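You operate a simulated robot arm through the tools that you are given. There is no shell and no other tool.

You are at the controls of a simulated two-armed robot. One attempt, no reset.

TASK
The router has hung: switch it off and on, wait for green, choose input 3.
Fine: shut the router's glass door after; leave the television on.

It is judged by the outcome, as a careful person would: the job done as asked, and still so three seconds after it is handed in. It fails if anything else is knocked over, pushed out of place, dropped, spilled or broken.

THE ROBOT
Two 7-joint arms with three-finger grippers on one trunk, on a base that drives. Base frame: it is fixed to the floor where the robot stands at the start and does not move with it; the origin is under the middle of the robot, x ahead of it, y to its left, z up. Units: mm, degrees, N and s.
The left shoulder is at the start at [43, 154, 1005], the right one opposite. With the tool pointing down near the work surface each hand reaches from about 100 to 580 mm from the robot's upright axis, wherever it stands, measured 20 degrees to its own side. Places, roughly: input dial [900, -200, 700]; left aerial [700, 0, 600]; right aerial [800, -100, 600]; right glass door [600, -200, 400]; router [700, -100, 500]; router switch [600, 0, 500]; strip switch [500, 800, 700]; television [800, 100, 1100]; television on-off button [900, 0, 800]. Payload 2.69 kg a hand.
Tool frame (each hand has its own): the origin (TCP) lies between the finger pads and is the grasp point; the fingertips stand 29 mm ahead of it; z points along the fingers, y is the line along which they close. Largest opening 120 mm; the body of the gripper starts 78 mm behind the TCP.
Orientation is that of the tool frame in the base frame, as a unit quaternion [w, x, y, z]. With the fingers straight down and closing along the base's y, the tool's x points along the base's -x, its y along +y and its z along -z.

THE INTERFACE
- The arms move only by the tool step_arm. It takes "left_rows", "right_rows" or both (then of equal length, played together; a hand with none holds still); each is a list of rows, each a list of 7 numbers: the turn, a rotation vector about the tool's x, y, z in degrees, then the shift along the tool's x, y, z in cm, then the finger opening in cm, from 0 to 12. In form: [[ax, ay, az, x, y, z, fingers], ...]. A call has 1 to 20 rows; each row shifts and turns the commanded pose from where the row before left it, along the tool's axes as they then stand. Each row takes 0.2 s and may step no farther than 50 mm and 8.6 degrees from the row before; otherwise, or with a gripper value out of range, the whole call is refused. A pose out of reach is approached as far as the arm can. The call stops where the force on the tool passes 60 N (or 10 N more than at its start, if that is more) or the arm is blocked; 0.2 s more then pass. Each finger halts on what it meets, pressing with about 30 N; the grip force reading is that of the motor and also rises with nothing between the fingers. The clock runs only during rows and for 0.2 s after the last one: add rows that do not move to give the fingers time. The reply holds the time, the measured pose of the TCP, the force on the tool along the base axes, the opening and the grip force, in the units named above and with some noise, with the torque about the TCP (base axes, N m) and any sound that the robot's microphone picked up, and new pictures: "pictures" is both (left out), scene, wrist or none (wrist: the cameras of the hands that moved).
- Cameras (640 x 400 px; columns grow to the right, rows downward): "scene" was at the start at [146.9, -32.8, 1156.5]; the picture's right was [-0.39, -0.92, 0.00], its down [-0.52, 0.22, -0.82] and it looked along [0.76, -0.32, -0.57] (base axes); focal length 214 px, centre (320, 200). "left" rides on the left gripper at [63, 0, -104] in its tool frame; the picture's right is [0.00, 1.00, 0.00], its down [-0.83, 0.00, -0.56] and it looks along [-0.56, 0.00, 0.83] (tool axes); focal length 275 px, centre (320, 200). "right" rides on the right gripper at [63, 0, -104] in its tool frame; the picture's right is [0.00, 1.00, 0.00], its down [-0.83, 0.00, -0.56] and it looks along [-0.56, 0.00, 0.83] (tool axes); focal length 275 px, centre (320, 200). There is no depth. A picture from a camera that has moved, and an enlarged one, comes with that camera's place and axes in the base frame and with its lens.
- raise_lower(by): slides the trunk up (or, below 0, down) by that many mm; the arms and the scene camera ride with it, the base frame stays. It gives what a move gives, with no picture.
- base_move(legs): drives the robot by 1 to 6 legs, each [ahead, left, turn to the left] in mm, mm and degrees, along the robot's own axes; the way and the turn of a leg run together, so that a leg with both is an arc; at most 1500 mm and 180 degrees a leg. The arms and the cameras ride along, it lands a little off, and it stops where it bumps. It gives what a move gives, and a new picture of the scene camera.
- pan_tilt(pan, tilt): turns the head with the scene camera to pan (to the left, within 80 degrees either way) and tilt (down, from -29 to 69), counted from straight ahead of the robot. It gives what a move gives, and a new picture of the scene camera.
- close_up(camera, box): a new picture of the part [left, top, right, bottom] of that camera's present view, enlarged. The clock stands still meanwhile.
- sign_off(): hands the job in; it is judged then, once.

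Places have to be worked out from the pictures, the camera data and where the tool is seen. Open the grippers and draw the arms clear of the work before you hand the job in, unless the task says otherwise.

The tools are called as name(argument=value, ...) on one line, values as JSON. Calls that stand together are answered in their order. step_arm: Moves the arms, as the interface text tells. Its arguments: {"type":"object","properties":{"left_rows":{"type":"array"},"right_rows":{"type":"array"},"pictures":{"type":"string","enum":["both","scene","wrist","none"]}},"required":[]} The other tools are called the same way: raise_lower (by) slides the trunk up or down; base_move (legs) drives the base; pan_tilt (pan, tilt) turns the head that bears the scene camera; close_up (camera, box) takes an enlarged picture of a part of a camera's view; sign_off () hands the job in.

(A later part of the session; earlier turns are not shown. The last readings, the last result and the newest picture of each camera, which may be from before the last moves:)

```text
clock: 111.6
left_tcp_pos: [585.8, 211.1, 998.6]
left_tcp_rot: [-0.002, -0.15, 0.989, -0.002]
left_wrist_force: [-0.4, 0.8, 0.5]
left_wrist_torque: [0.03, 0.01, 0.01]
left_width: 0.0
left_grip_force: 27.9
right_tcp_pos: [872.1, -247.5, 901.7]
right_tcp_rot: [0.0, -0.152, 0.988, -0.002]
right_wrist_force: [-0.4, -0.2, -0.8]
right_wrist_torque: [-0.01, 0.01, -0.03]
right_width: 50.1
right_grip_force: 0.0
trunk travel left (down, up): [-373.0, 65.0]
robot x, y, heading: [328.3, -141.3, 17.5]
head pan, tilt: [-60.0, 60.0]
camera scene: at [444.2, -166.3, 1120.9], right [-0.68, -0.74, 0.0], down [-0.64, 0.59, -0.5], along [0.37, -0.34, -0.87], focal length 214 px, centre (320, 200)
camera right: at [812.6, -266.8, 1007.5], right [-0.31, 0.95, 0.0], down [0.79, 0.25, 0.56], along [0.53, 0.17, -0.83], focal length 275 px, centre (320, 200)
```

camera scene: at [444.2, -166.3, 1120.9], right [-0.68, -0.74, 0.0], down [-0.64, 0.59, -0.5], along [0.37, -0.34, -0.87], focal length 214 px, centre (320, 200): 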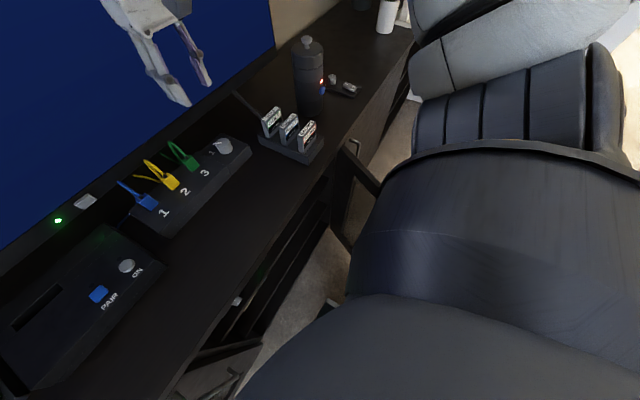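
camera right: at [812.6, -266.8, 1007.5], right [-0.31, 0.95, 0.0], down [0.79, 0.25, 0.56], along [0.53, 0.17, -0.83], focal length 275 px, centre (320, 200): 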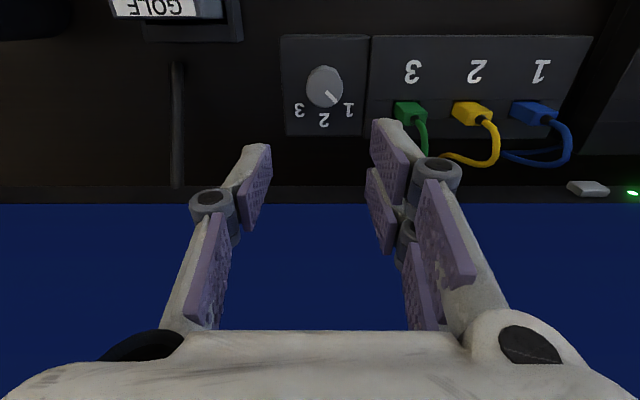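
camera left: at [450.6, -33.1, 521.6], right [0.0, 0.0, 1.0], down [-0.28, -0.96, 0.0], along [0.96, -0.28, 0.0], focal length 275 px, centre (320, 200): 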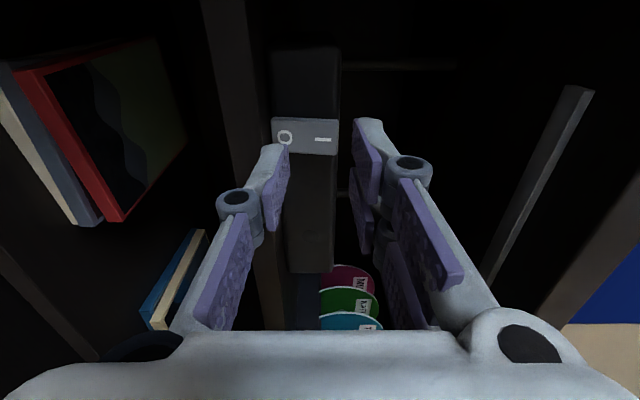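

The wrist view clearly shows the pointer at 1 and 3 on the other side. The dial centre is at about (750, -494), so I'll correct by (-7, +4) mm, pre-rotate the hand 45° counter-clockwise, and descend to z≈800.

step_arm(right_rows=[[0, 0, 0, 0.7, 0.4, 0, 5], [0, 0, -7.5, 0, 0, 0, 5], [0, 0, -7.5, 0, 0, 0, 5], [0, 0, -7.5, 0, 0, 0, 5], [0, 0, -7.5, 0, 0, 0, 5], [0, 0, -7.5, 0, 0, 0, 5], [0, 0, -7.5, 0, 0, 0, 5], [0, 0, 0, 0, 0, 3, 5], [0, 0, 0, 0, 0, 3, 5], [0, 0, 0, 0, 0, 3, 5]], pictures="both")

```text
clock: 113.8
left_tcp_pos: [583.9, 209.8, 999.4]
left_tcp_rot: [-0.001, -0.15, 0.989, -0.002]
left_wrist_force: [-0.6, 0.3, -0.1]
left_wrist_torque: [0.01, -0.01, 0.02]
left_width: 0.0
left_grip_force: 28.6
right_tcp_pos: [863.9, -246.6, 812.5]
right_tcp_rot: [-0.001, -0.519, 0.855, 0.0]
right_wrist_force: [0.4, -0.1, 0.0]
right_wrist_torque: [-0.03, 0.04, 0.0]
right_width: 50.2
right_grip_force: 0.0
trunk travel left (down, up): [-373.0, 65.0]
robot x, y, heading: [332.5, -142.4, 17.3]
head pan, tilt: [-60.0, 60.0]
camera scene: at [443.9, -166.5, 1121.0], right [-0.68, -0.74, 0.0], down [-0.64, 0.59, -0.5], along [0.37, -0.34, -0.87], focal length 214 px, centre (320, 200)
camera right: at [835.5, -302.8, 917.5], right [-0.89, 0.46, 0.0], down [0.38, 0.74, 0.56], along [0.25, 0.49, -0.83], focal length 275 px, centre (320, 200)
```

scene: 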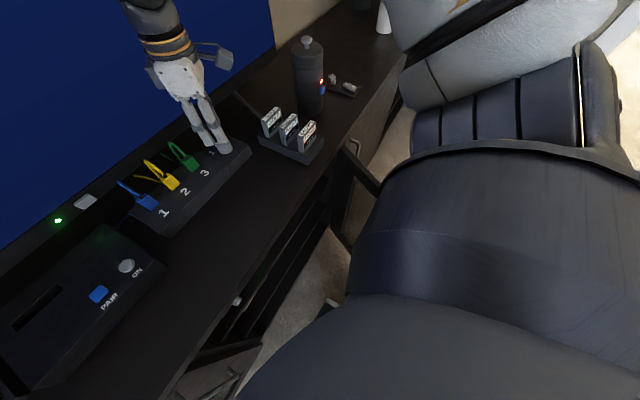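
right: 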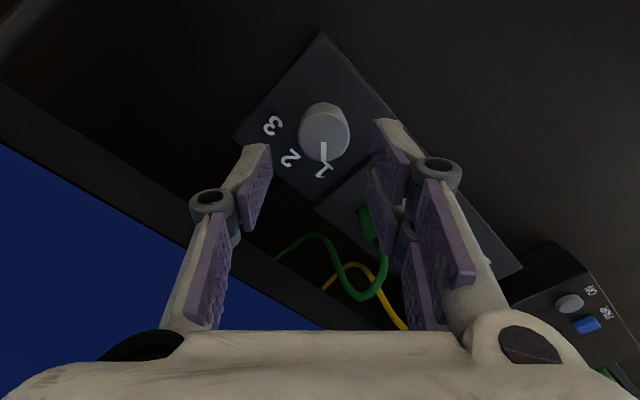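

The hand is centred over the knob. I'll descend to z≈768 and check side-on with the scene camera.

step_arm(right_rows=[[0, 0, 0, 0, 0.1, 2.5, 5], [0, 0, 0, 0, 0, 2.0, 5]], pictures="wrist")

close_up(camera="scene", box=[160, 80, 320, 180])

```text
clock: 114.4
left_tcp_pos: [583.9, 208.3, 1000.7]
left_tcp_rot: [0.0, -0.15, 0.989, -0.002]
left_wrist_force: [-0.8, -0.9, 0.1]
left_wrist_torque: [0.03, -0.02, 0.01]
left_width: 0.0
left_grip_force: 28.6
right_tcp_pos: [862.3, -245.8, 768.3]
right_tcp_rot: [0.0, -0.519, 0.855, -0.001]
right_wrist_force: [0.3, -2.1, 6.5]
right_wrist_torque: [0.21, 0.14, 0.05]
right_width: 50.5
right_grip_force: 0.5
trunk travel left (down, up): [-373.0, 65.0]
robot x, y, heading: [329.5, -143.8, 17.5]
head pan, tilt: [-60.0, 60.0]
camera right: at [833.6, -302.3, 873.4], right [-0.89, 0.46, 0.0], down [0.38, 0.74, 0.56], along [0.26, 0.49, -0.83], focal length 275 px, centre (320, 200)
```

right: 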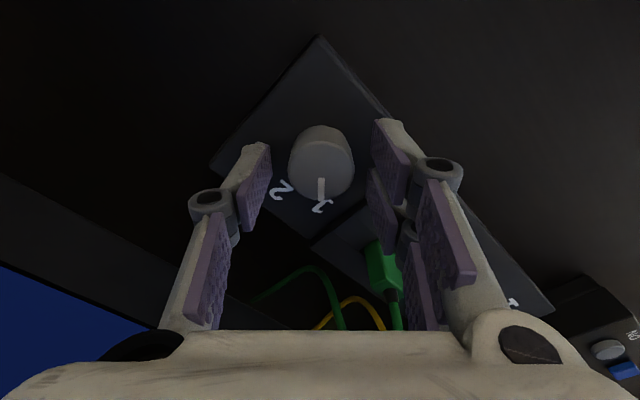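

```text
4.00 times, centred on (240, 130) of scene
camera zoom: at [442.8, -166.9, 1121.3], right [-0.68, -0.74, 0.0], down [-0.64, 0.59, -0.5], along [0.37, -0.34, -0.87], focal length 858 px, centre (640, 480)
```

zoom: 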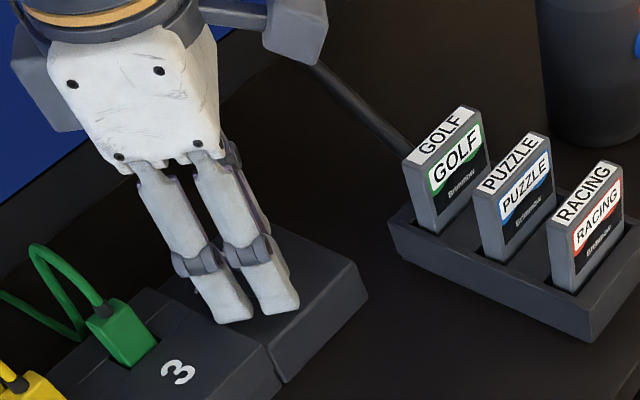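

There is slight contact (6.5 N up), so the tips are at the box top and around the knob. I'll lift 3 mm and close on the knob.

step_arm(right_rows=[[0, 0, 0, 0, 0, -0.3, 5], [0, 0, 0, 0, 0, 0, 4], [0, 0, 0, 0, 0, 0, 3], [0, 0, 0, 0, 0, 0, 2.4], [0, 0, 0, 0, 0, 0, 2.4]], pictures="wrist")

```text
clock: 115.6
left_tcp_pos: [584.7, 209.7, 998.4]
left_tcp_rot: [-0.002, -0.149, 0.989, -0.003]
left_wrist_force: [0.0, -0.3, 0.9]
left_wrist_torque: [-0.07, 0.03, 0.0]
left_width: 0.1
left_grip_force: 28.3
right_tcp_pos: [861.5, -245.6, 770.2]
right_tcp_rot: [0.0, -0.519, 0.855, 0.0]
right_wrist_force: [-4.3, 0.7, -2.7]
right_wrist_torque: [0.09, 0.06, -0.04]
right_width: 30.8
right_grip_force: 45.0
trunk travel left (down, up): [-373.0, 65.0]
robot x, y, heading: [334.5, -141.1, 17.5]
head pan, tilt: [-60.0, 60.0]
camera right: at [833.8, -301.8, 875.5], right [-0.89, 0.46, 0.0], down [0.38, 0.74, 0.55], along [0.25, 0.49, -0.83], focal length 275 px, centre (320, 200)
```

right: 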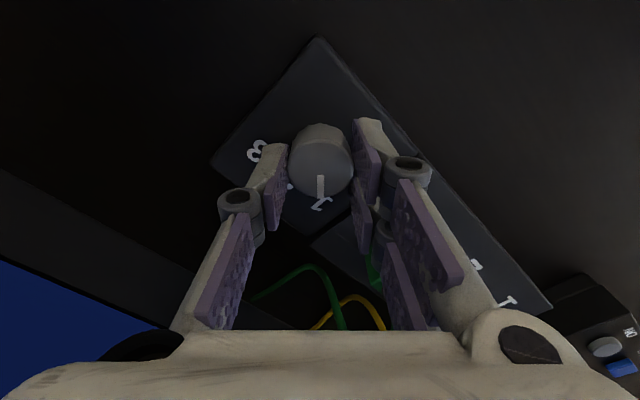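

The knob is held at 30.8 mm. I'll turn it clockwise 45° first and check.

step_arm(right_rows=[[0, 0, 7.5, 0, 0, 0, 2.4], [0, 0, 7.5, 0, 0, 0, 2.4], [0, 0, 7.5, 0, 0, 0, 2.4], [0, 0, 7.5, 0, 0, 0, 2.4], [0, 0, 7.5, 0, 0, 0, 2.4], [0, 0, 7.5, 0, 0, 0, 2.4]], pictures="wrist")

```text
clock: 117.0
left_tcp_pos: [584.8, 209.7, 999.5]
left_tcp_rot: [-0.001, -0.15, 0.989, -0.002]
left_wrist_force: [0.1, -0.2, 0.7]
left_wrist_torque: [0.0, 0.01, -0.02]
left_width: 0.2
left_grip_force: 28.5
right_tcp_pos: [862.3, -245.7, 770.4]
right_tcp_rot: [0.0, -0.151, 0.989, -0.001]
right_wrist_force: [2.1, -5.5, -0.8]
right_wrist_torque: [-0.55, 0.43, 0.0]
right_width: 31.0
right_grip_force: 45.4
trunk travel left (down, up): [-373.0, 65.0]
robot x, y, heading: [334.1, -140.9, 17.2]
head pan, tilt: [-60.0, 60.0]
camera right: at [803.1, -265.9, 875.4], right [-0.3, 0.95, 0.0], down [0.79, 0.25, 0.56], along [0.53, 0.17, -0.83], focal length 275 px, centre (320, 200)
```

right: 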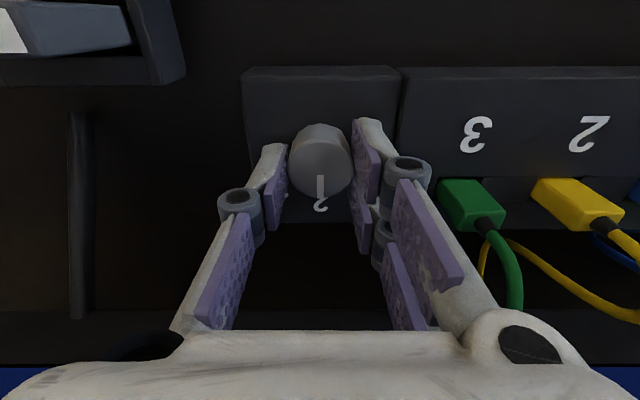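

The knob turned with the hand and now points at 2. I'll turn another 45° to 3.

step_arm(right_rows=[[0, 0, 7.5, 0, 0, 0, 2.4], [0, 0, 7.5, 0, 0, 0, 2.4], [0, 0, 7.5, 0, 0, 0, 2.4], [0, 0, 7.5, 0, 0, 0, 2.4], [0, 0, 7.5, 0, 0, 0, 2.4], [0, 0, 7.5, 0, 0, 0, 2.4]], pictures="wrist")

```text
clock: 118.4
left_tcp_pos: [584.4, 208.6, 1000.2]
left_tcp_rot: [0.0, -0.15, 0.989, -0.002]
left_wrist_force: [0.2, -0.1, 0.4]
left_wrist_torque: [-0.02, -0.01, -0.03]
left_width: 0.1
left_grip_force: 28.8
right_tcp_pos: [862.4, -246.8, 770.8]
right_tcp_rot: [0.001, 0.239, 0.971, -0.001]
right_wrist_force: [2.2, -18.5, 3.4]
right_wrist_torque: [-0.74, -0.31, 0.07]
right_width: 30.9
right_grip_force: 45.4
trunk travel left (down, up): [-373.0, 65.0]
robot x, y, heading: [331.6, -143.1, 17.3]
head pan, tilt: [-60.0, 60.0]
camera right: at [806.9, -219.1, 875.4], right [0.46, 0.89, 0.0], down [0.74, -0.38, 0.56], along [0.49, -0.26, -0.83], focal length 275 px, centre (320, 200)
```

right: 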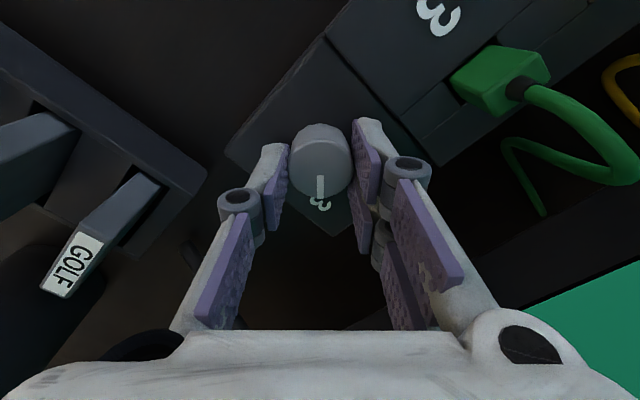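

The pointer is at 3 and the TV has changed picture. I'll release and lift straight up, then check.

step_arm(right_rows=[[0, 0, 0, 0, 0, 0, 4], [0, 0, 0, 0, 0, 0, 5], [0, 0, 0, 0, 0, -2, 5], [0, 0, 0, 0, 0, -3, 5], [0, 0, 0, 0, 0, -4, 5], [0, 0, 0, 0, 0, -4, 5]], pictures="wrist")

pan_tilt(pan=-35, tilt=35)

```text
clock: 119.8
left_tcp_pos: [583.2, 209.4, 999.7]
left_tcp_rot: [-0.001, -0.15, 0.989, -0.002]
left_wrist_force: [0.5, 0.9, -0.3]
left_wrist_torque: [0.0, -0.02, 0.0]
left_width: 0.0
left_grip_force: 28.5
right_tcp_pos: [861.5, -256.8, 890.6]
right_tcp_rot: [-0.018, 0.253, 0.967, 0.013]
right_wrist_force: [-0.1, -0.4, 1.1]
right_wrist_torque: [0.03, 0.01, -0.04]
right_width: 50.1
right_grip_force: 0.2
trunk travel left (down, up): [-373.0, 65.0]
robot x, y, heading: [331.6, -141.2, 17.2]
head pan, tilt: [-60.0, 60.0]
camera right: at [810.5, -229.2, 1000.1], right [0.49, 0.87, 0.02], down [0.74, -0.42, 0.52], along [0.46, -0.24, -0.85], focal length 275 px, centre (320, 200)
```

right: 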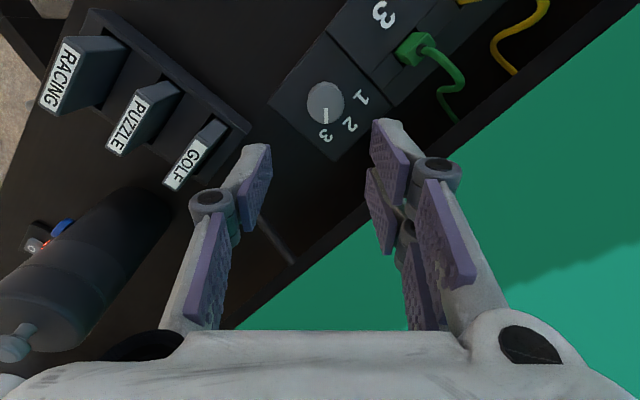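

```text
clock: 120.7
left_tcp_pos: [584.1, 210.2, 999.4]
left_tcp_rot: [-0.002, -0.149, 0.989, -0.001]
left_wrist_force: [-0.3, -0.1, 0.1]
left_wrist_torque: [0.0, 0.03, 0.0]
left_width: 0.0
left_grip_force: 28.3
right_tcp_pos: [862.2, -255.0, 894.4]
right_tcp_rot: [-0.015, 0.252, 0.967, 0.015]
right_wrist_force: [-0.1, -0.2, -0.8]
right_wrist_torque: [0.0, 0.0, 0.01]
right_width: 49.9
right_grip_force: 0.1
trunk travel left (down, up): [-373.0, 65.0]
robot x, y, heading: [335.1, -142.3, 17.2]
head pan, tilt: [-35.0, 35.0]
camera scene: at [441.7, -175.1, 1126.2], right [-0.75, -0.66, 0.0], down [-0.55, 0.62, -0.56], along [0.37, -0.42, -0.83], focal length 214 px, centre (320, 200)
```

scene: 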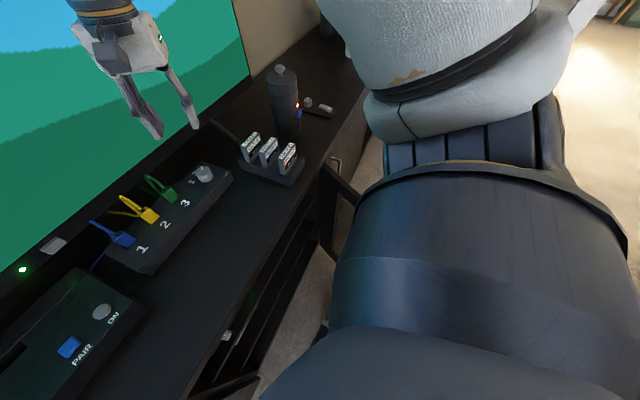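

The dial points at 3 and the TV shows a new picture. The head looks partly blocked by the right arm, so I'll un-rotate and retract the right hand to its parked position.

step_arm(right_rows=[[0, 0, -7.8, 0, 0, 0, 5], [0, 0, -7.8, 0, 0, 0, 4], [0, 0, -7.8, 0, 0, 0, 3], [0, 0, -7.8, 0, 0, 0, 2], [0, 0, -7.8, 0, 0, 0, 0], [0, 0, -7.8, 0, 0, 0, 0], [0, 0, 0, 2.8, 0.6, -2.6, 0], [0, 0, 0, 2.8, 0.6, -2.6, 0], [0, 0, 0, 2.8, 0.6, -2.6, 0], [0, 0, 0, 2.8, 0.6, -2.6, 0], [0, 0, 0, 2.8, 0.6, -2.6, 0]], pictures="none")

pan_tilt(pan=-30, tilt=45)

close_up(camera="scene", box=[200, 80, 440, 230])

```text
clock: 123.0
left_tcp_pos: [584.1, 209.6, 998.6]
left_tcp_rot: [-0.002, -0.15, 0.989, -0.002]
left_wrist_force: [-0.8, 0.3, 0.2]
left_wrist_torque: [0.0, -0.02, 0.01]
left_width: 0.0
left_grip_force: 28.3
right_tcp_pos: [818.9, -294.2, 1021.0]
right_tcp_rot: [-0.002, -0.168, 0.986, 0.001]
right_wrist_force: [0.3, -0.1, 0.6]
right_wrist_torque: [-0.03, -0.03, -0.02]
right_width: 0.1
right_grip_force: 28.1
right hand out of reach, approached as far as the arm can: row 8, 9, 10, 11
trunk travel left (down, up): [-373.0, 65.0]
robot x, y, heading: [333.2, -144.4, 17.5]
head pan, tilt: [-35.0, 35.0]
```

```text
clock: 123.8
left_tcp_pos: [583.1, 210.2, 999.7]
left_tcp_rot: [-0.001, -0.149, 0.989, -0.002]
left_wrist_force: [0.6, 0.0, -0.1]
left_wrist_torque: [0.01, 0.04, 0.02]
left_width: 0.0
left_grip_force: 28.4
right_tcp_pos: [819.1, -295.0, 1021.1]
right_tcp_rot: [-0.002, -0.168, 0.986, 0.0]
right_wrist_force: [0.3, 0.3, 0.8]
right_wrist_torque: [-0.01, -0.04, -0.01]
right_width: 0.2
right_grip_force: 29.1
trunk travel left (down, up): [-373.0, 65.0]
robot x, y, heading: [331.1, -138.0, 17.3]
head pan, tilt: [-30.0, 45.0]
camera scene: at [480.2, -150.2, 1162.7], right [-0.32, -0.95, 0.0], down [-0.48, 0.16, -0.86], along [0.82, -0.27, -0.5], focal length 214 px, centre (320, 200)
```

scene: 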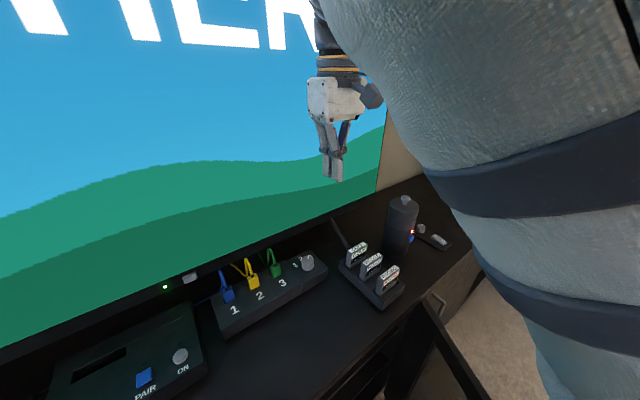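

```text
2.67 times, centred on (320, 155) of scene
camera zoom: at [480.2, -150.2, 1162.7], right [-0.32, -0.95, 0.0], down [-0.48, 0.16, -0.86], along [0.82, -0.27, -0.5], focal length 572 px, centre (320, 320)
```

zoom: 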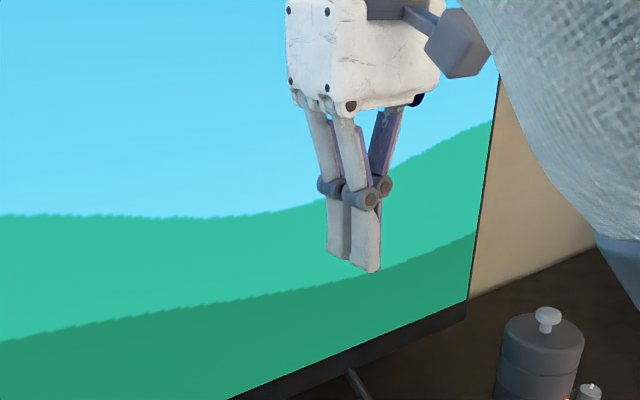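

The right arm is bunched near the head, so first I'll back out to open floor: shift left away from the door, then straight back.

base_move(legs=[[0, 70, 0], [-500, 0, 0]])

step_arm(right_rows=[[0, 0, 0, 0, 0, 2, 0], [0, 0, 0, 0, 0, 2, 0], [0, 0, 0, 0, 0, 2, 0]], pictures="scene")

```text
clock: 127.5
left_tcp_pos: [88.9, 127.5, 1000.3]
left_tcp_rot: [-0.001, -0.15, 0.989, -0.002]
left_wrist_force: [-0.1, -1.4, 0.3]
left_wrist_torque: [0.02, -0.02, -0.01]
left_width: 0.0
left_grip_force: 28.3
right_tcp_pos: [324.1, -376.3, 1021.4]
right_tcp_rot: [-0.002, -0.168, 0.986, 0.0]
right_wrist_force: [-0.5, -0.1, 0.0]
right_wrist_torque: [0.0, -0.02, 0.0]
right_width: 0.2
right_grip_force: 28.5
trunk travel left (down, up): [-373.0, 65.0]
robot x, y, heading: [-161.3, -224.6, 17.5]
head pan, tilt: [-30.0, 45.0]
camera scene: at [-14.1, -231.2, 1163.2], right [-0.31, -0.95, 0.0], down [-0.47, 0.15, -0.87], along [0.83, -0.27, -0.5], focal length 214 px, centre (320, 200)
```

scene: 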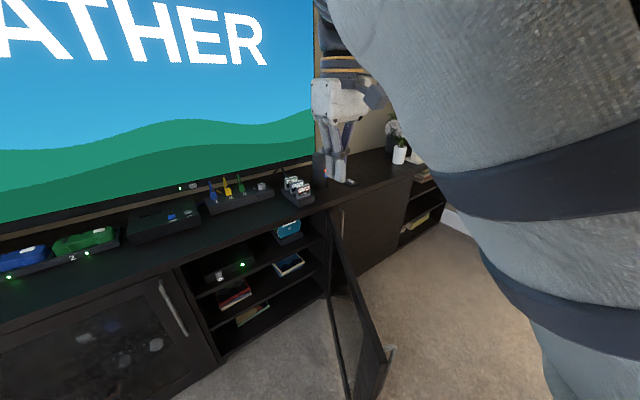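

```text
clock: 128.3
left_tcp_pos: [89.7, 127.5, 999.3]
left_tcp_rot: [-0.002, -0.15, 0.989, -0.002]
left_wrist_force: [-0.3, 0.0, 0.1]
left_wrist_torque: [0.03, 0.02, -0.02]
left_width: 0.0
left_grip_force: 28.9
right_tcp_pos: [324.8, -376.3, 961.8]
right_tcp_rot: [-0.002, -0.169, 0.986, 0.0]
right_wrist_force: [0.0, -0.5, -1.2]
right_wrist_torque: [-0.03, -0.01, -0.03]
right_width: 0.0
right_grip_force: 28.9
trunk travel left (down, up): [-373.0, 65.0]
robot x, y, heading: [-160.5, -224.7, 17.7]
head pan, tilt: [-30.0, 45.0]
camera scene: at [-13.0, -226.7, 1160.8], right [-0.26, -0.97, 0.0], down [-0.5, 0.13, -0.85], along [0.82, -0.22, -0.52], focal length 214 px, centre (320, 200)
```

scene: 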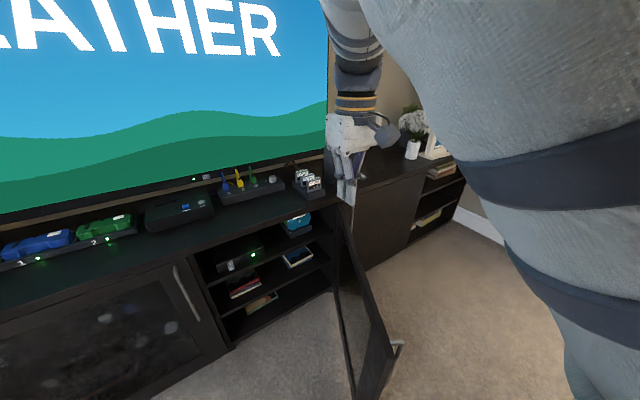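

The TV shows WEATHER on input 3 and the router LED is green. Next, closing the door: I'll ease the right arm back to its earlier working posture, then pitch the hand forward 50° for pushing.

step_arm(right_rows=[[0, 0, 0, 0.6, 1.5, 1.5, 0], [0, 0, 0, 0.6, 1.5, 1.5, 0], [0, 0, 0, 0.6, 1.5, 1.5, 0], [0, 0, 2, 0.6, 1.3, 1.5, 0], [0, -8.3, 0, 0, 0, 1, 0], [0, -8.3, 0, 0, 0, 1, 0], [0, -8.3, 0, 0, 0, 1, 0], [0, -8.3, 0, 0, 0, 1, 0], [0, -8.3, 0, 0, 0, 1, 0], [0, -8.3, 0, 0, 0, 1, 0]], pictures="scene")

pan_tilt(pan=-30, tilt=45)

```text
clock: 130.5
left_tcp_pos: [88.8, 127.2, 998.9]
left_tcp_rot: [-0.002, -0.15, 0.989, -0.002]
left_wrist_force: [0.5, -0.7, 0.1]
left_wrist_torque: [0.03, -0.02, 0.02]
left_width: 0.3
left_grip_force: 28.9
right_tcp_pos: [355.9, -342.1, 822.3]
right_tcp_rot: [0.415, -0.137, 0.897, 0.063]
right_wrist_force: [0.2, -0.7, -0.1]
right_wrist_torque: [0.0, 0.01, 0.02]
right_width: 0.0
right_grip_force: 28.5
right hand out of reach, approached as far as the arm can: row 1, 2, 3, 4, 5, 6
trunk travel left (down, up): [-373.0, 65.0]
robot x, y, heading: [-161.8, -224.8, 17.5]
head pan, tilt: [-30.0, 45.0]
camera scene: at [-20.2, -221.1, 1140.6], right [-0.22, -0.98, 0.0], down [-0.69, 0.15, -0.71], along [0.69, -0.15, -0.71], focal length 214 px, centre (320, 200)
```

scene: 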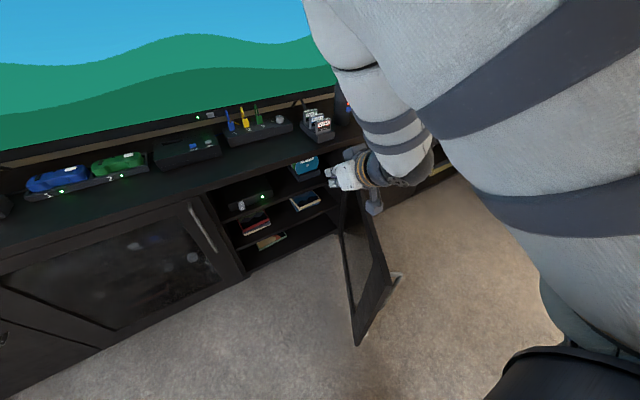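

```text
clock: 131.1
left_tcp_pos: [88.7, 128.6, 999.5]
left_tcp_rot: [-0.001, -0.15, 0.989, -0.002]
left_wrist_force: [-0.7, 0.5, 0.3]
left_wrist_torque: [-0.04, -0.03, 0.0]
left_width: 0.0
left_grip_force: 28.4
right_tcp_pos: [357.1, -342.8, 822.1]
right_tcp_rot: [0.414, -0.136, 0.898, 0.063]
right_wrist_force: [1.5, -0.4, 0.0]
right_wrist_torque: [0.01, -0.02, 0.0]
right_width: 0.2
right_grip_force: 28.6
trunk travel left (down, up): [-373.0, 65.0]
robot x, y, heading: [-161.9, -225.9, 17.3]
head pan, tilt: [-30.0, 45.0]
camera scene: at [-20.5, -221.1, 1140.5], right [-0.22, -0.98, 0.0], down [-0.69, 0.15, -0.71], along [0.69, -0.15, -0.71], focal length 214 px, centre (320, 200)
```

scene: 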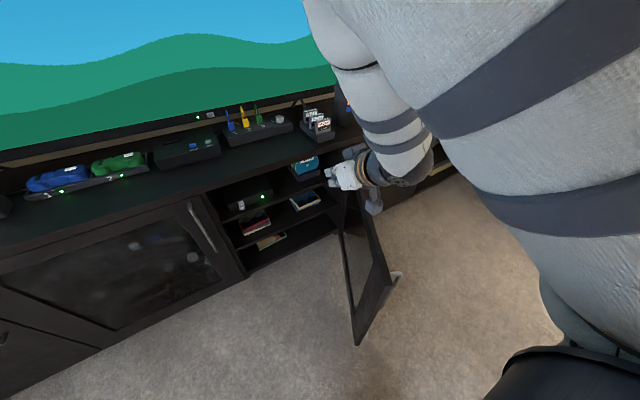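

The right hand is pitched forward with the arm above the door. I'll drive back and right so the fingertips are outside the door's outer face, then lower to push on its top rail at z≈625.

base_move(legs=[[-115, -135, 0]])

raise_lower(by=-178)

pan_tilt(pan=-20, tilt=45)

close_up(camera="right", box=[0, 0, 640, 400])

```text
clock: 132.8
left_tcp_pos: [18.6, -34.8, 998.9]
left_tcp_rot: [-0.001, -0.15, 0.989, -0.002]
left_wrist_force: [0.0, 0.4, -0.8]
left_wrist_torque: [0.01, -0.04, 0.0]
left_width: 0.0
left_grip_force: 29.0
right_tcp_pos: [287.4, -506.3, 822.1]
right_tcp_rot: [0.415, -0.136, 0.898, 0.063]
right_wrist_force: [0.0, -1.1, -0.1]
right_wrist_torque: [0.0, 0.0, 0.0]
right_width: 0.0
right_grip_force: 28.2
trunk travel left (down, up): [-373.0, 65.0]
robot x, y, heading: [-230.5, -388.3, 17.5]
head pan, tilt: [-30.0, 45.0]
camera scene: at [-89.8, -383.9, 1140.5], right [-0.22, -0.98, 0.0], down [-0.69, 0.15, -0.71], along [0.69, -0.15, -0.71], focal length 214 px, centre (320, 200)
```

scene: 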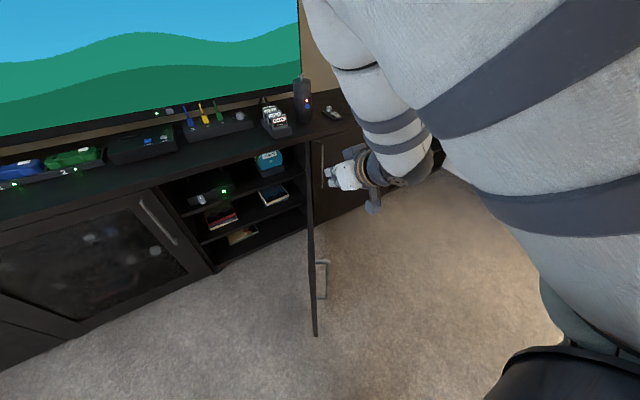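

```text
clock: 134.8
left_tcp_pos: [19.9, -33.9, 822.3]
left_tcp_rot: [-0.001, -0.151, 0.989, -0.002]
left_wrist_force: [0.6, 0.2, 0.9]
left_wrist_torque: [0.02, 0.01, -0.03]
left_width: 0.1
left_grip_force: 27.9
right_tcp_pos: [282.6, -506.5, 611.3]
right_tcp_rot: [0.371, -0.14, 0.916, 0.057]
right_wrist_force: [0.5, -0.3, -0.7]
right_wrist_torque: [0.01, -0.01, 0.0]
right_width: 0.0
right_grip_force: 28.7
trunk travel left (down, up): [-195.0, 243.0]
robot x, y, heading: [-230.3, -388.4, 17.3]
head pan, tilt: [-30.0, 45.0]
```

```text
clock: 135.5
left_tcp_pos: [20.1, -34.0, 822.1]
left_tcp_rot: [-0.002, -0.149, 0.989, -0.002]
left_wrist_force: [0.2, 0.3, 0.2]
left_wrist_torque: [-0.02, -0.02, -0.02]
left_width: 0.0
left_grip_force: 28.6
right_tcp_pos: [283.7, -506.2, 611.0]
right_tcp_rot: [0.37, -0.141, 0.916, 0.057]
right_wrist_force: [-0.1, 0.2, 0.0]
right_wrist_torque: [-0.02, 0.0, 0.0]
right_width: 0.0
right_grip_force: 28.0
trunk travel left (down, up): [-195.0, 243.0]
robot x, y, heading: [-232.3, -391.3, 17.5]
head pan, tilt: [-20.0, 45.0]
camera scene: at [-35.5, -352.9, 954.3], right [-0.04, -1.0, 0.0], down [-0.71, 0.03, -0.71], along [0.71, -0.03, -0.71], focal length 214 px, centre (320, 200)
```

scene: 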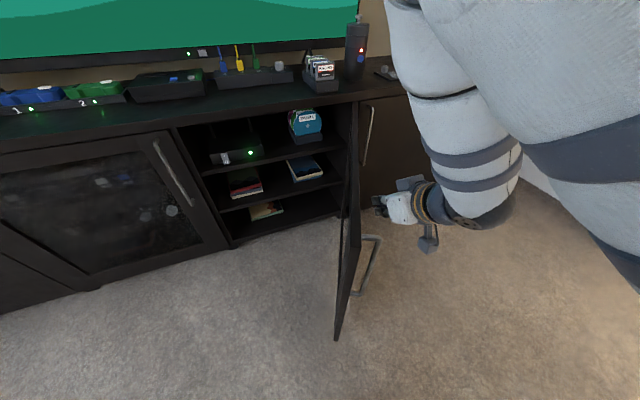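

```text
1.00 times, centred on (320, 200) of right (not enlarged: the box is as wide or as high as the picture)
camera zoom: at [171.7, -542.6, 642.6], right [-0.3, 0.95, 0.0], down [0.2, 0.07, 0.98], along [0.93, 0.3, -0.21], focal length 275 px, centre (320, 200)
```

zoom: 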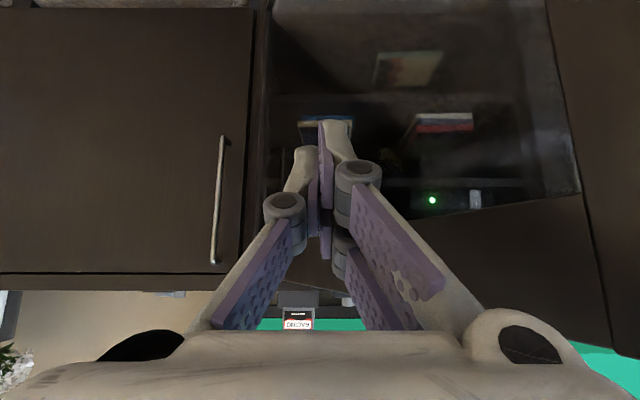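

The tips are outside the door but a bit low, so I'll raise 32 mm and begin pushing along the closing arc with the base.

raise_lower(by=32)

base_move(legs=[[28, 50, 0], [23, 35, 0], [24, 34, 0]])

```text
clock: 136.3
left_tcp_pos: [21.3, -34.2, 852.8]
left_tcp_rot: [-0.001, -0.15, 0.989, -0.003]
left_wrist_force: [-0.5, 0.8, 0.1]
left_wrist_torque: [0.04, 0.03, 0.02]
left_width: 0.0
left_grip_force: 28.6
right_tcp_pos: [284.0, -506.9, 641.5]
right_tcp_rot: [0.372, -0.14, 0.916, 0.058]
right_wrist_force: [0.5, 0.0, -0.9]
right_wrist_torque: [0.0, 0.0, 0.0]
right_width: 0.0
right_grip_force: 28.8
trunk travel left (down, up): [-227.0, 211.0]
robot x, y, heading: [-231.1, -388.2, 17.4]
head pan, tilt: [-20.0, 45.0]
```

```text
clock: 138.4
left_tcp_pos: [54.8, 103.4, 852.5]
left_tcp_rot: [-0.001, -0.152, 0.988, -0.001]
left_wrist_force: [0.8, -0.4, 0.4]
left_wrist_torque: [-0.02, -0.01, 0.02]
left_width: 0.1
left_grip_force: 29.1
right_tcp_pos: [318.0, -370.0, 642.4]
right_tcp_rot: [0.371, -0.14, 0.916, 0.058]
right_wrist_force: [-0.2, 0.2, 0.5]
right_wrist_torque: [-0.02, -0.01, -0.02]
right_width: 0.0
right_grip_force: 28.2
trunk travel left (down, up): [-227.0, 211.0]
robot x, y, heading: [-194.7, -250.8, 17.7]
head pan, tilt: [-20.0, 45.0]
camera scene: at [-8.9, -218.6, 987.1], right [-0.04, -1.0, 0.0], down [-0.71, 0.03, -0.71], along [0.71, -0.03, -0.71], focal length 214 px, centre (320, 200)
```

scene: 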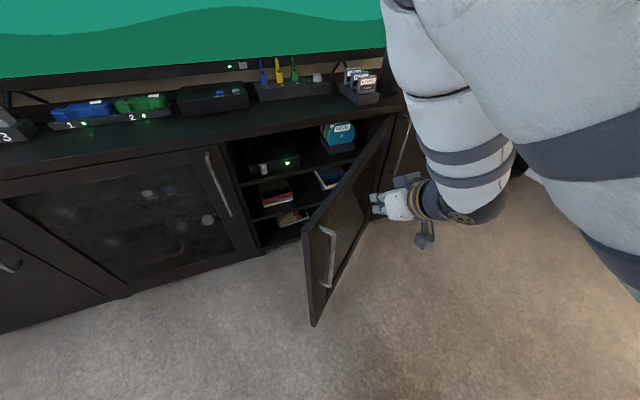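

The door is following (about 50°). Continuing along the arc.

base_move(legs=[[49, 49, 0], [57, 40, 0], [63, 30, 0]])

```text
clock: 140.7
left_tcp_pos: [182.0, 267.9, 852.7]
left_tcp_rot: [-0.002, -0.151, 0.989, -0.002]
left_wrist_force: [-0.1, 0.0, 0.9]
left_wrist_torque: [0.0, 0.01, -0.01]
left_width: 0.0
left_grip_force: 28.4
right_tcp_pos: [444.1, -205.9, 642.7]
right_tcp_rot: [0.371, -0.14, 0.916, 0.058]
right_wrist_force: [0.9, 0.5, -0.4]
right_wrist_torque: [0.03, -0.04, 0.02]
right_width: 0.0
right_grip_force: 28.4
trunk travel left (down, up): [-227.0, 211.0]
robot x, y, heading: [-72.1, -88.6, 17.5]
head pan, tilt: [-20.0, 45.0]
camera scene: at [116.8, -54.6, 987.1], right [-0.04, -1.0, 0.0], down [-0.71, 0.03, -0.71], along [0.71, -0.03, -0.71], focal length 214 px, centre (320, 200)
```

scene: 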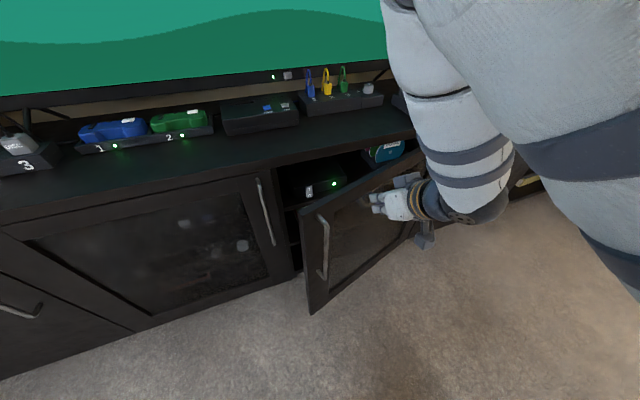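

About 20° left. I'll continue nearly to closed.

base_move(legs=[[67, 18, 0], [34, 4, 0]])

close_up(camera="right", box=[0, 0, 640, 400])

```text
clock: 142.2
left_tcp_pos: [270.5, 317.9, 854.0]
left_tcp_rot: [-0.002, -0.152, 0.988, -0.002]
left_wrist_force: [0.5, 0.7, -0.7]
left_wrist_torque: [-0.01, 0.02, -0.01]
left_width: 0.0
left_grip_force: 28.0
right_tcp_pos: [533.5, -154.1, 642.5]
right_tcp_rot: [0.371, -0.14, 0.916, 0.058]
right_wrist_force: [0.2, 0.8, -0.5]
right_wrist_torque: [0.02, 0.01, 0.0]
right_width: 0.0
right_grip_force: 28.2
trunk travel left (down, up): [-227.0, 211.0]
robot x, y, heading: [15.1, -35.7, 17.7]
head pan, tilt: [-20.0, 45.0]
camera scene: at [206.1, -3.3, 987.1], right [-0.04, -1.0, 0.0], down [-0.71, 0.03, -0.71], along [0.71, -0.03, -0.71], focal length 214 px, centre (320, 200)
```

scene: 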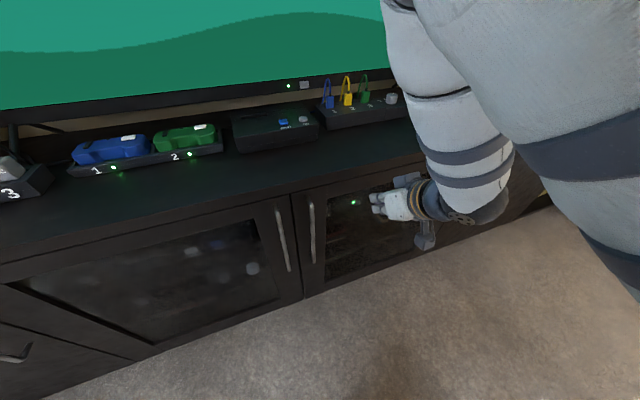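

```text
1.00 times, centred on (320, 200) of right (not enlarged: the box is as wide or as high as the picture)
camera zoom: at [421.9, -190.3, 674.5], right [-0.3, 0.95, 0.0], down [0.2, 0.07, 0.98], along [0.93, 0.3, -0.21], focal length 275 px, centre (320, 200)
```

zoom: 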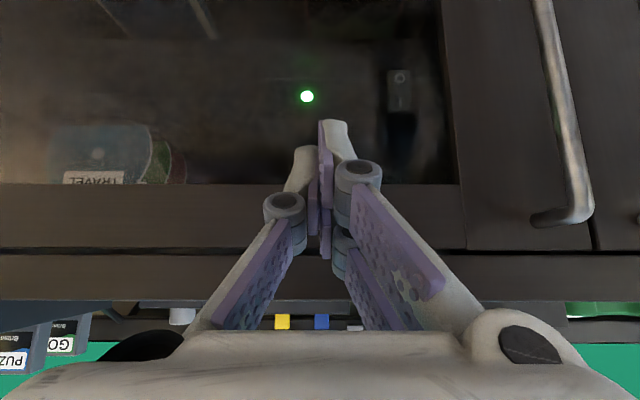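

The door is nearly shut. I'll drive 25 mm more, then press the last bit with the arm so the force limit guards it.

base_move(legs=[[25, 1, 0]])

step_arm(right_rows=[[0, 0, 0, -0.36, 0, 0.35, 0], [0, 0, 0, -0.36, 0, 0.35, 0], [0, 0, 0, -0.36, 0, 0.35, 0], [0, 0, 0, -0.36, 0, 0.35, 0]], pictures="both")

```text
clock: 143.0
left_tcp_pos: [293.4, 326.5, 853.5]
left_tcp_rot: [-0.001, -0.152, 0.988, -0.003]
left_wrist_force: [0.2, 0.1, -0.5]
left_wrist_torque: [0.03, 0.03, 0.0]
left_width: 0.0
left_grip_force: 27.9
right_tcp_pos: [556.5, -146.1, 641.5]
right_tcp_rot: [0.371, -0.14, 0.916, 0.057]
right_wrist_force: [-0.3, -0.6, 0.1]
right_wrist_torque: [0.03, -0.03, 0.01]
right_width: 0.0
right_grip_force: 28.3
trunk travel left (down, up): [-227.0, 211.0]
robot x, y, heading: [37.1, -27.1, 17.5]
head pan, tilt: [-20.0, 45.0]
camera scene: at [229.5, 5.1, 987.1], right [-0.04, -1.0, 0.0], down [-0.71, 0.03, -0.71], along [0.71, -0.03, -0.71], focal length 214 px, centre (320, 200)
```

scene: 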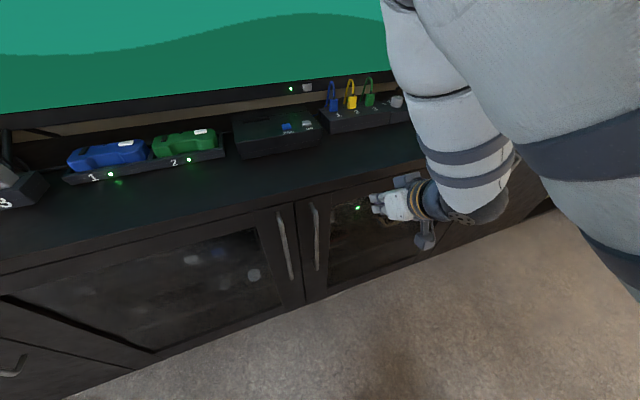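

```text
clock: 144.0
left_tcp_pos: [290.2, 326.8, 855.1]
left_tcp_rot: [0.001, -0.15, 0.989, -0.002]
left_wrist_force: [0.4, -0.2, 0.4]
left_wrist_torque: [0.0, 0.05, -0.01]
left_width: 0.0
left_grip_force: 28.5
right_tcp_pos: [571.0, -140.8, 643.1]
right_tcp_rot: [0.367, -0.14, 0.918, 0.056]
right_wrist_force: [-42.9, -8.8, 12.5]
right_wrist_torque: [0.15, -0.19, 0.32]
right_width: 0.0
right_grip_force: 28.0
trunk travel left (down, up): [-227.0, 211.0]
robot x, y, heading: [38.3, -29.5, 17.8]
head pan, tilt: [-20.0, 45.0]
camera scene: at [225.1, 4.3, 987.9], right [-0.04, -1.0, 0.0], down [-0.7, 0.03, -0.71], along [0.71, -0.03, -0.7], focal length 214 px, centre (320, 200)
camera right: at [458.8, -177.6, 675.3], right [-0.3, 0.95, 0.0], down [0.21, 0.07, 0.98], along [0.93, 0.29, -0.22], focal length 275 px, centre (320, 200)
```

scene: 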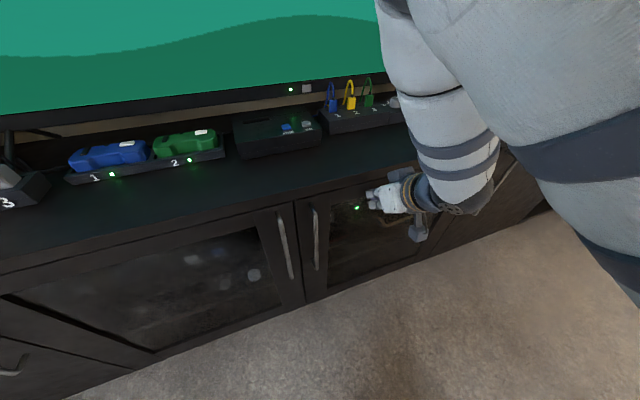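
right: 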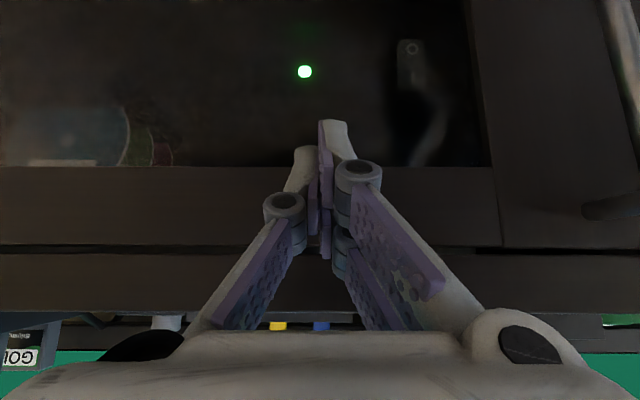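

A 43 N push-back at X≈524 matches the closed door face. I'll back the base off straight and inspect the door.

base_move(legs=[[-250, 0, 0]])

raise_lower(by=146)

pan_tilt(pan=-15, tilt=35)

close_up(camera="right", box=[0, 0, 640, 400])

```text
clock: 145.8
left_tcp_pos: [53.3, 249.7, 853.0]
left_tcp_rot: [0.0, -0.151, 0.989, -0.003]
left_wrist_force: [-0.8, 0.1, 0.0]
left_wrist_torque: [0.04, 0.0, 0.01]
left_width: 0.0
left_grip_force: 28.9
right_tcp_pos: [335.7, -216.3, 641.8]
right_tcp_rot: [0.371, -0.14, 0.916, 0.058]
right_wrist_force: [-0.1, 0.3, 0.5]
right_wrist_torque: [-0.03, 0.04, 0.02]
right_width: 0.1
right_grip_force: 28.3
trunk travel left (down, up): [-227.0, 211.0]
robot x, y, heading: [-198.9, -102.9, 17.7]
head pan, tilt: [-20.0, 45.0]
camera scene: at [-11.4, -71.1, 987.2], right [-0.04, -1.0, 0.0], down [-0.71, 0.03, -0.71], along [0.71, -0.03, -0.71], focal length 214 px, centre (320, 200)
```

scene: 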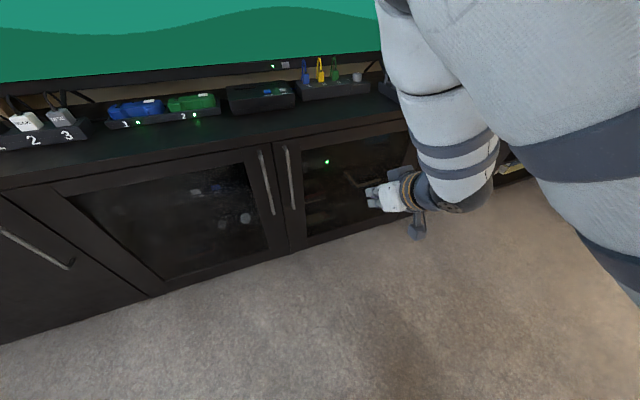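

```text
clock: 147.6
left_tcp_pos: [53.2, 251.5, 998.8]
left_tcp_rot: [-0.001, -0.151, 0.988, -0.002]
left_wrist_force: [0.0, -0.8, 1.1]
left_wrist_torque: [0.0, -0.01, -0.01]
left_width: 0.0
left_grip_force: 28.4
right_tcp_pos: [335.0, -215.6, 787.7]
right_tcp_rot: [0.37, -0.141, 0.916, 0.058]
right_wrist_force: [0.8, 0.0, 0.3]
right_wrist_torque: [-0.02, -0.02, 0.0]
right_width: 0.0
right_grip_force: 28.0
trunk travel left (down, up): [-373.0, 65.0]
robot x, y, heading: [-198.0, -102.6, 17.5]
head pan, tilt: [-20.0, 45.0]
```

```text
clock: 148.3
left_tcp_pos: [52.7, 250.0, 998.4]
left_tcp_rot: [-0.001, -0.151, 0.989, -0.002]
left_wrist_force: [0.1, 0.1, -0.9]
left_wrist_torque: [-0.02, 0.01, -0.01]
left_width: 0.1
left_grip_force: 28.6
right_tcp_pos: [334.7, -216.2, 788.9]
right_tcp_rot: [0.372, -0.141, 0.916, 0.058]
right_wrist_force: [0.4, -0.2, 0.4]
right_wrist_torque: [-0.02, -0.04, -0.04]
right_width: 0.0
right_grip_force: 27.8
trunk travel left (down, up): [-373.0, 65.0]
robot x, y, heading: [-198.4, -104.1, 17.5]
head pan, tilt: [-15.0, 35.0]
camera scene: at [-48.1, -77.5, 1155.3], right [0.04, -1.0, 0.0], down [-0.57, -0.03, -0.82], along [0.82, 0.04, -0.57], focal length 214 px, centre (320, 200)
```

scene: 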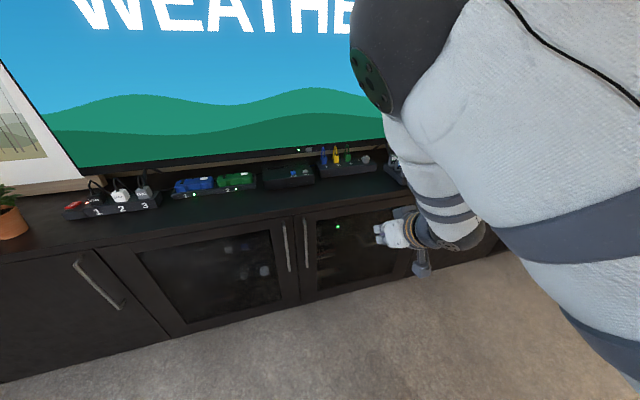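

```text
1.00 times, centred on (320, 200) of right (not enlarged: the box is as wide or as high as the picture)
camera zoom: at [224.2, -252.1, 820.7], right [-0.3, 0.95, 0.0], down [0.2, 0.07, 0.98], along [0.93, 0.3, -0.21], focal length 275 px, centre (320, 200)
```

zoom: 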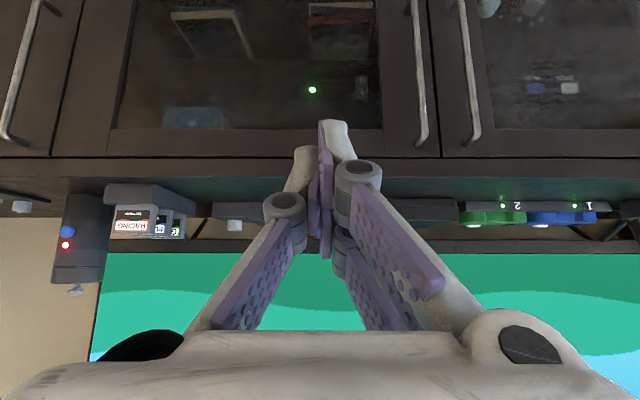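

The door looks flush and the LED green through the glass. I'll zoom to verify the gap and the items on top.

close_up(camera="right", box=[340, 0, 540, 200])

close_up(camera="right", box=[40, 120, 280, 300])

close_up(camera="scene", box=[40, 130, 400, 330])

```text
2.00 times, centred on (440, 100) of right
camera zoom: at [224.2, -252.1, 820.7], right [-0.3, 0.95, 0.0], down [0.2, 0.07, 0.98], along [0.93, 0.3, -0.21], focal length 551 px, centre (80, 400)
```

zoom: 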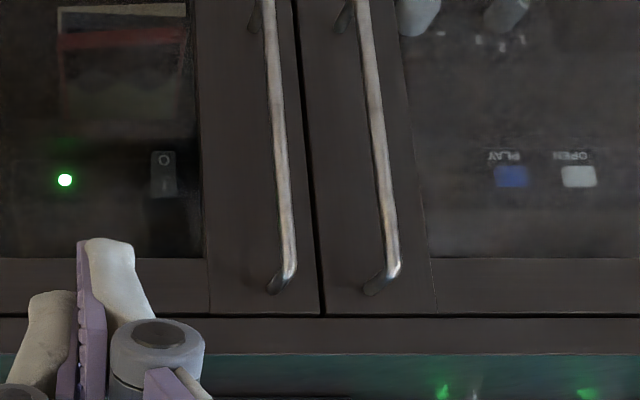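

```text
2.22 times, centred on (160, 210) of right
camera zoom: at [224.2, -252.1, 820.7], right [-0.3, 0.95, 0.0], down [0.2, 0.07, 0.98], along [0.93, 0.3, -0.21], focal length 612 px, centre (676, 178)
```

zoom: 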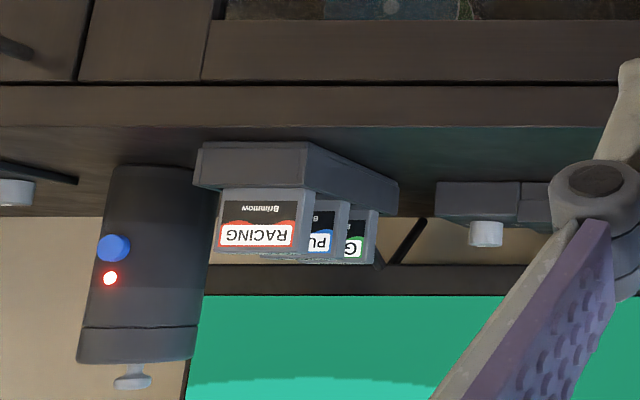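

```text
1.78 times, centred on (220, 230) of scene
camera zoom: at [-48.1, -77.5, 1155.3], right [0.04, -1.0, 0.0], down [-0.57, -0.03, -0.82], along [0.82, 0.04, -0.57], focal length 381 px, centre (498, 147)
```

zoom: 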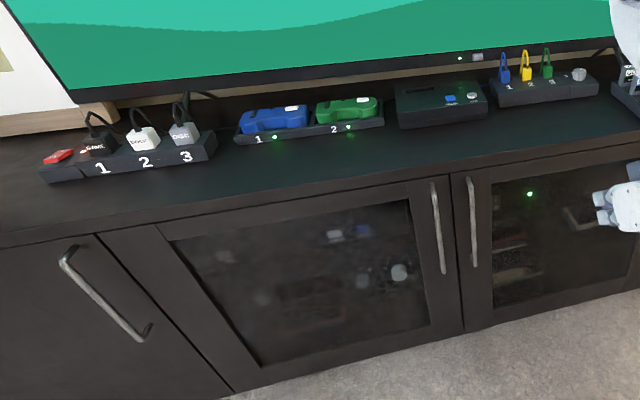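

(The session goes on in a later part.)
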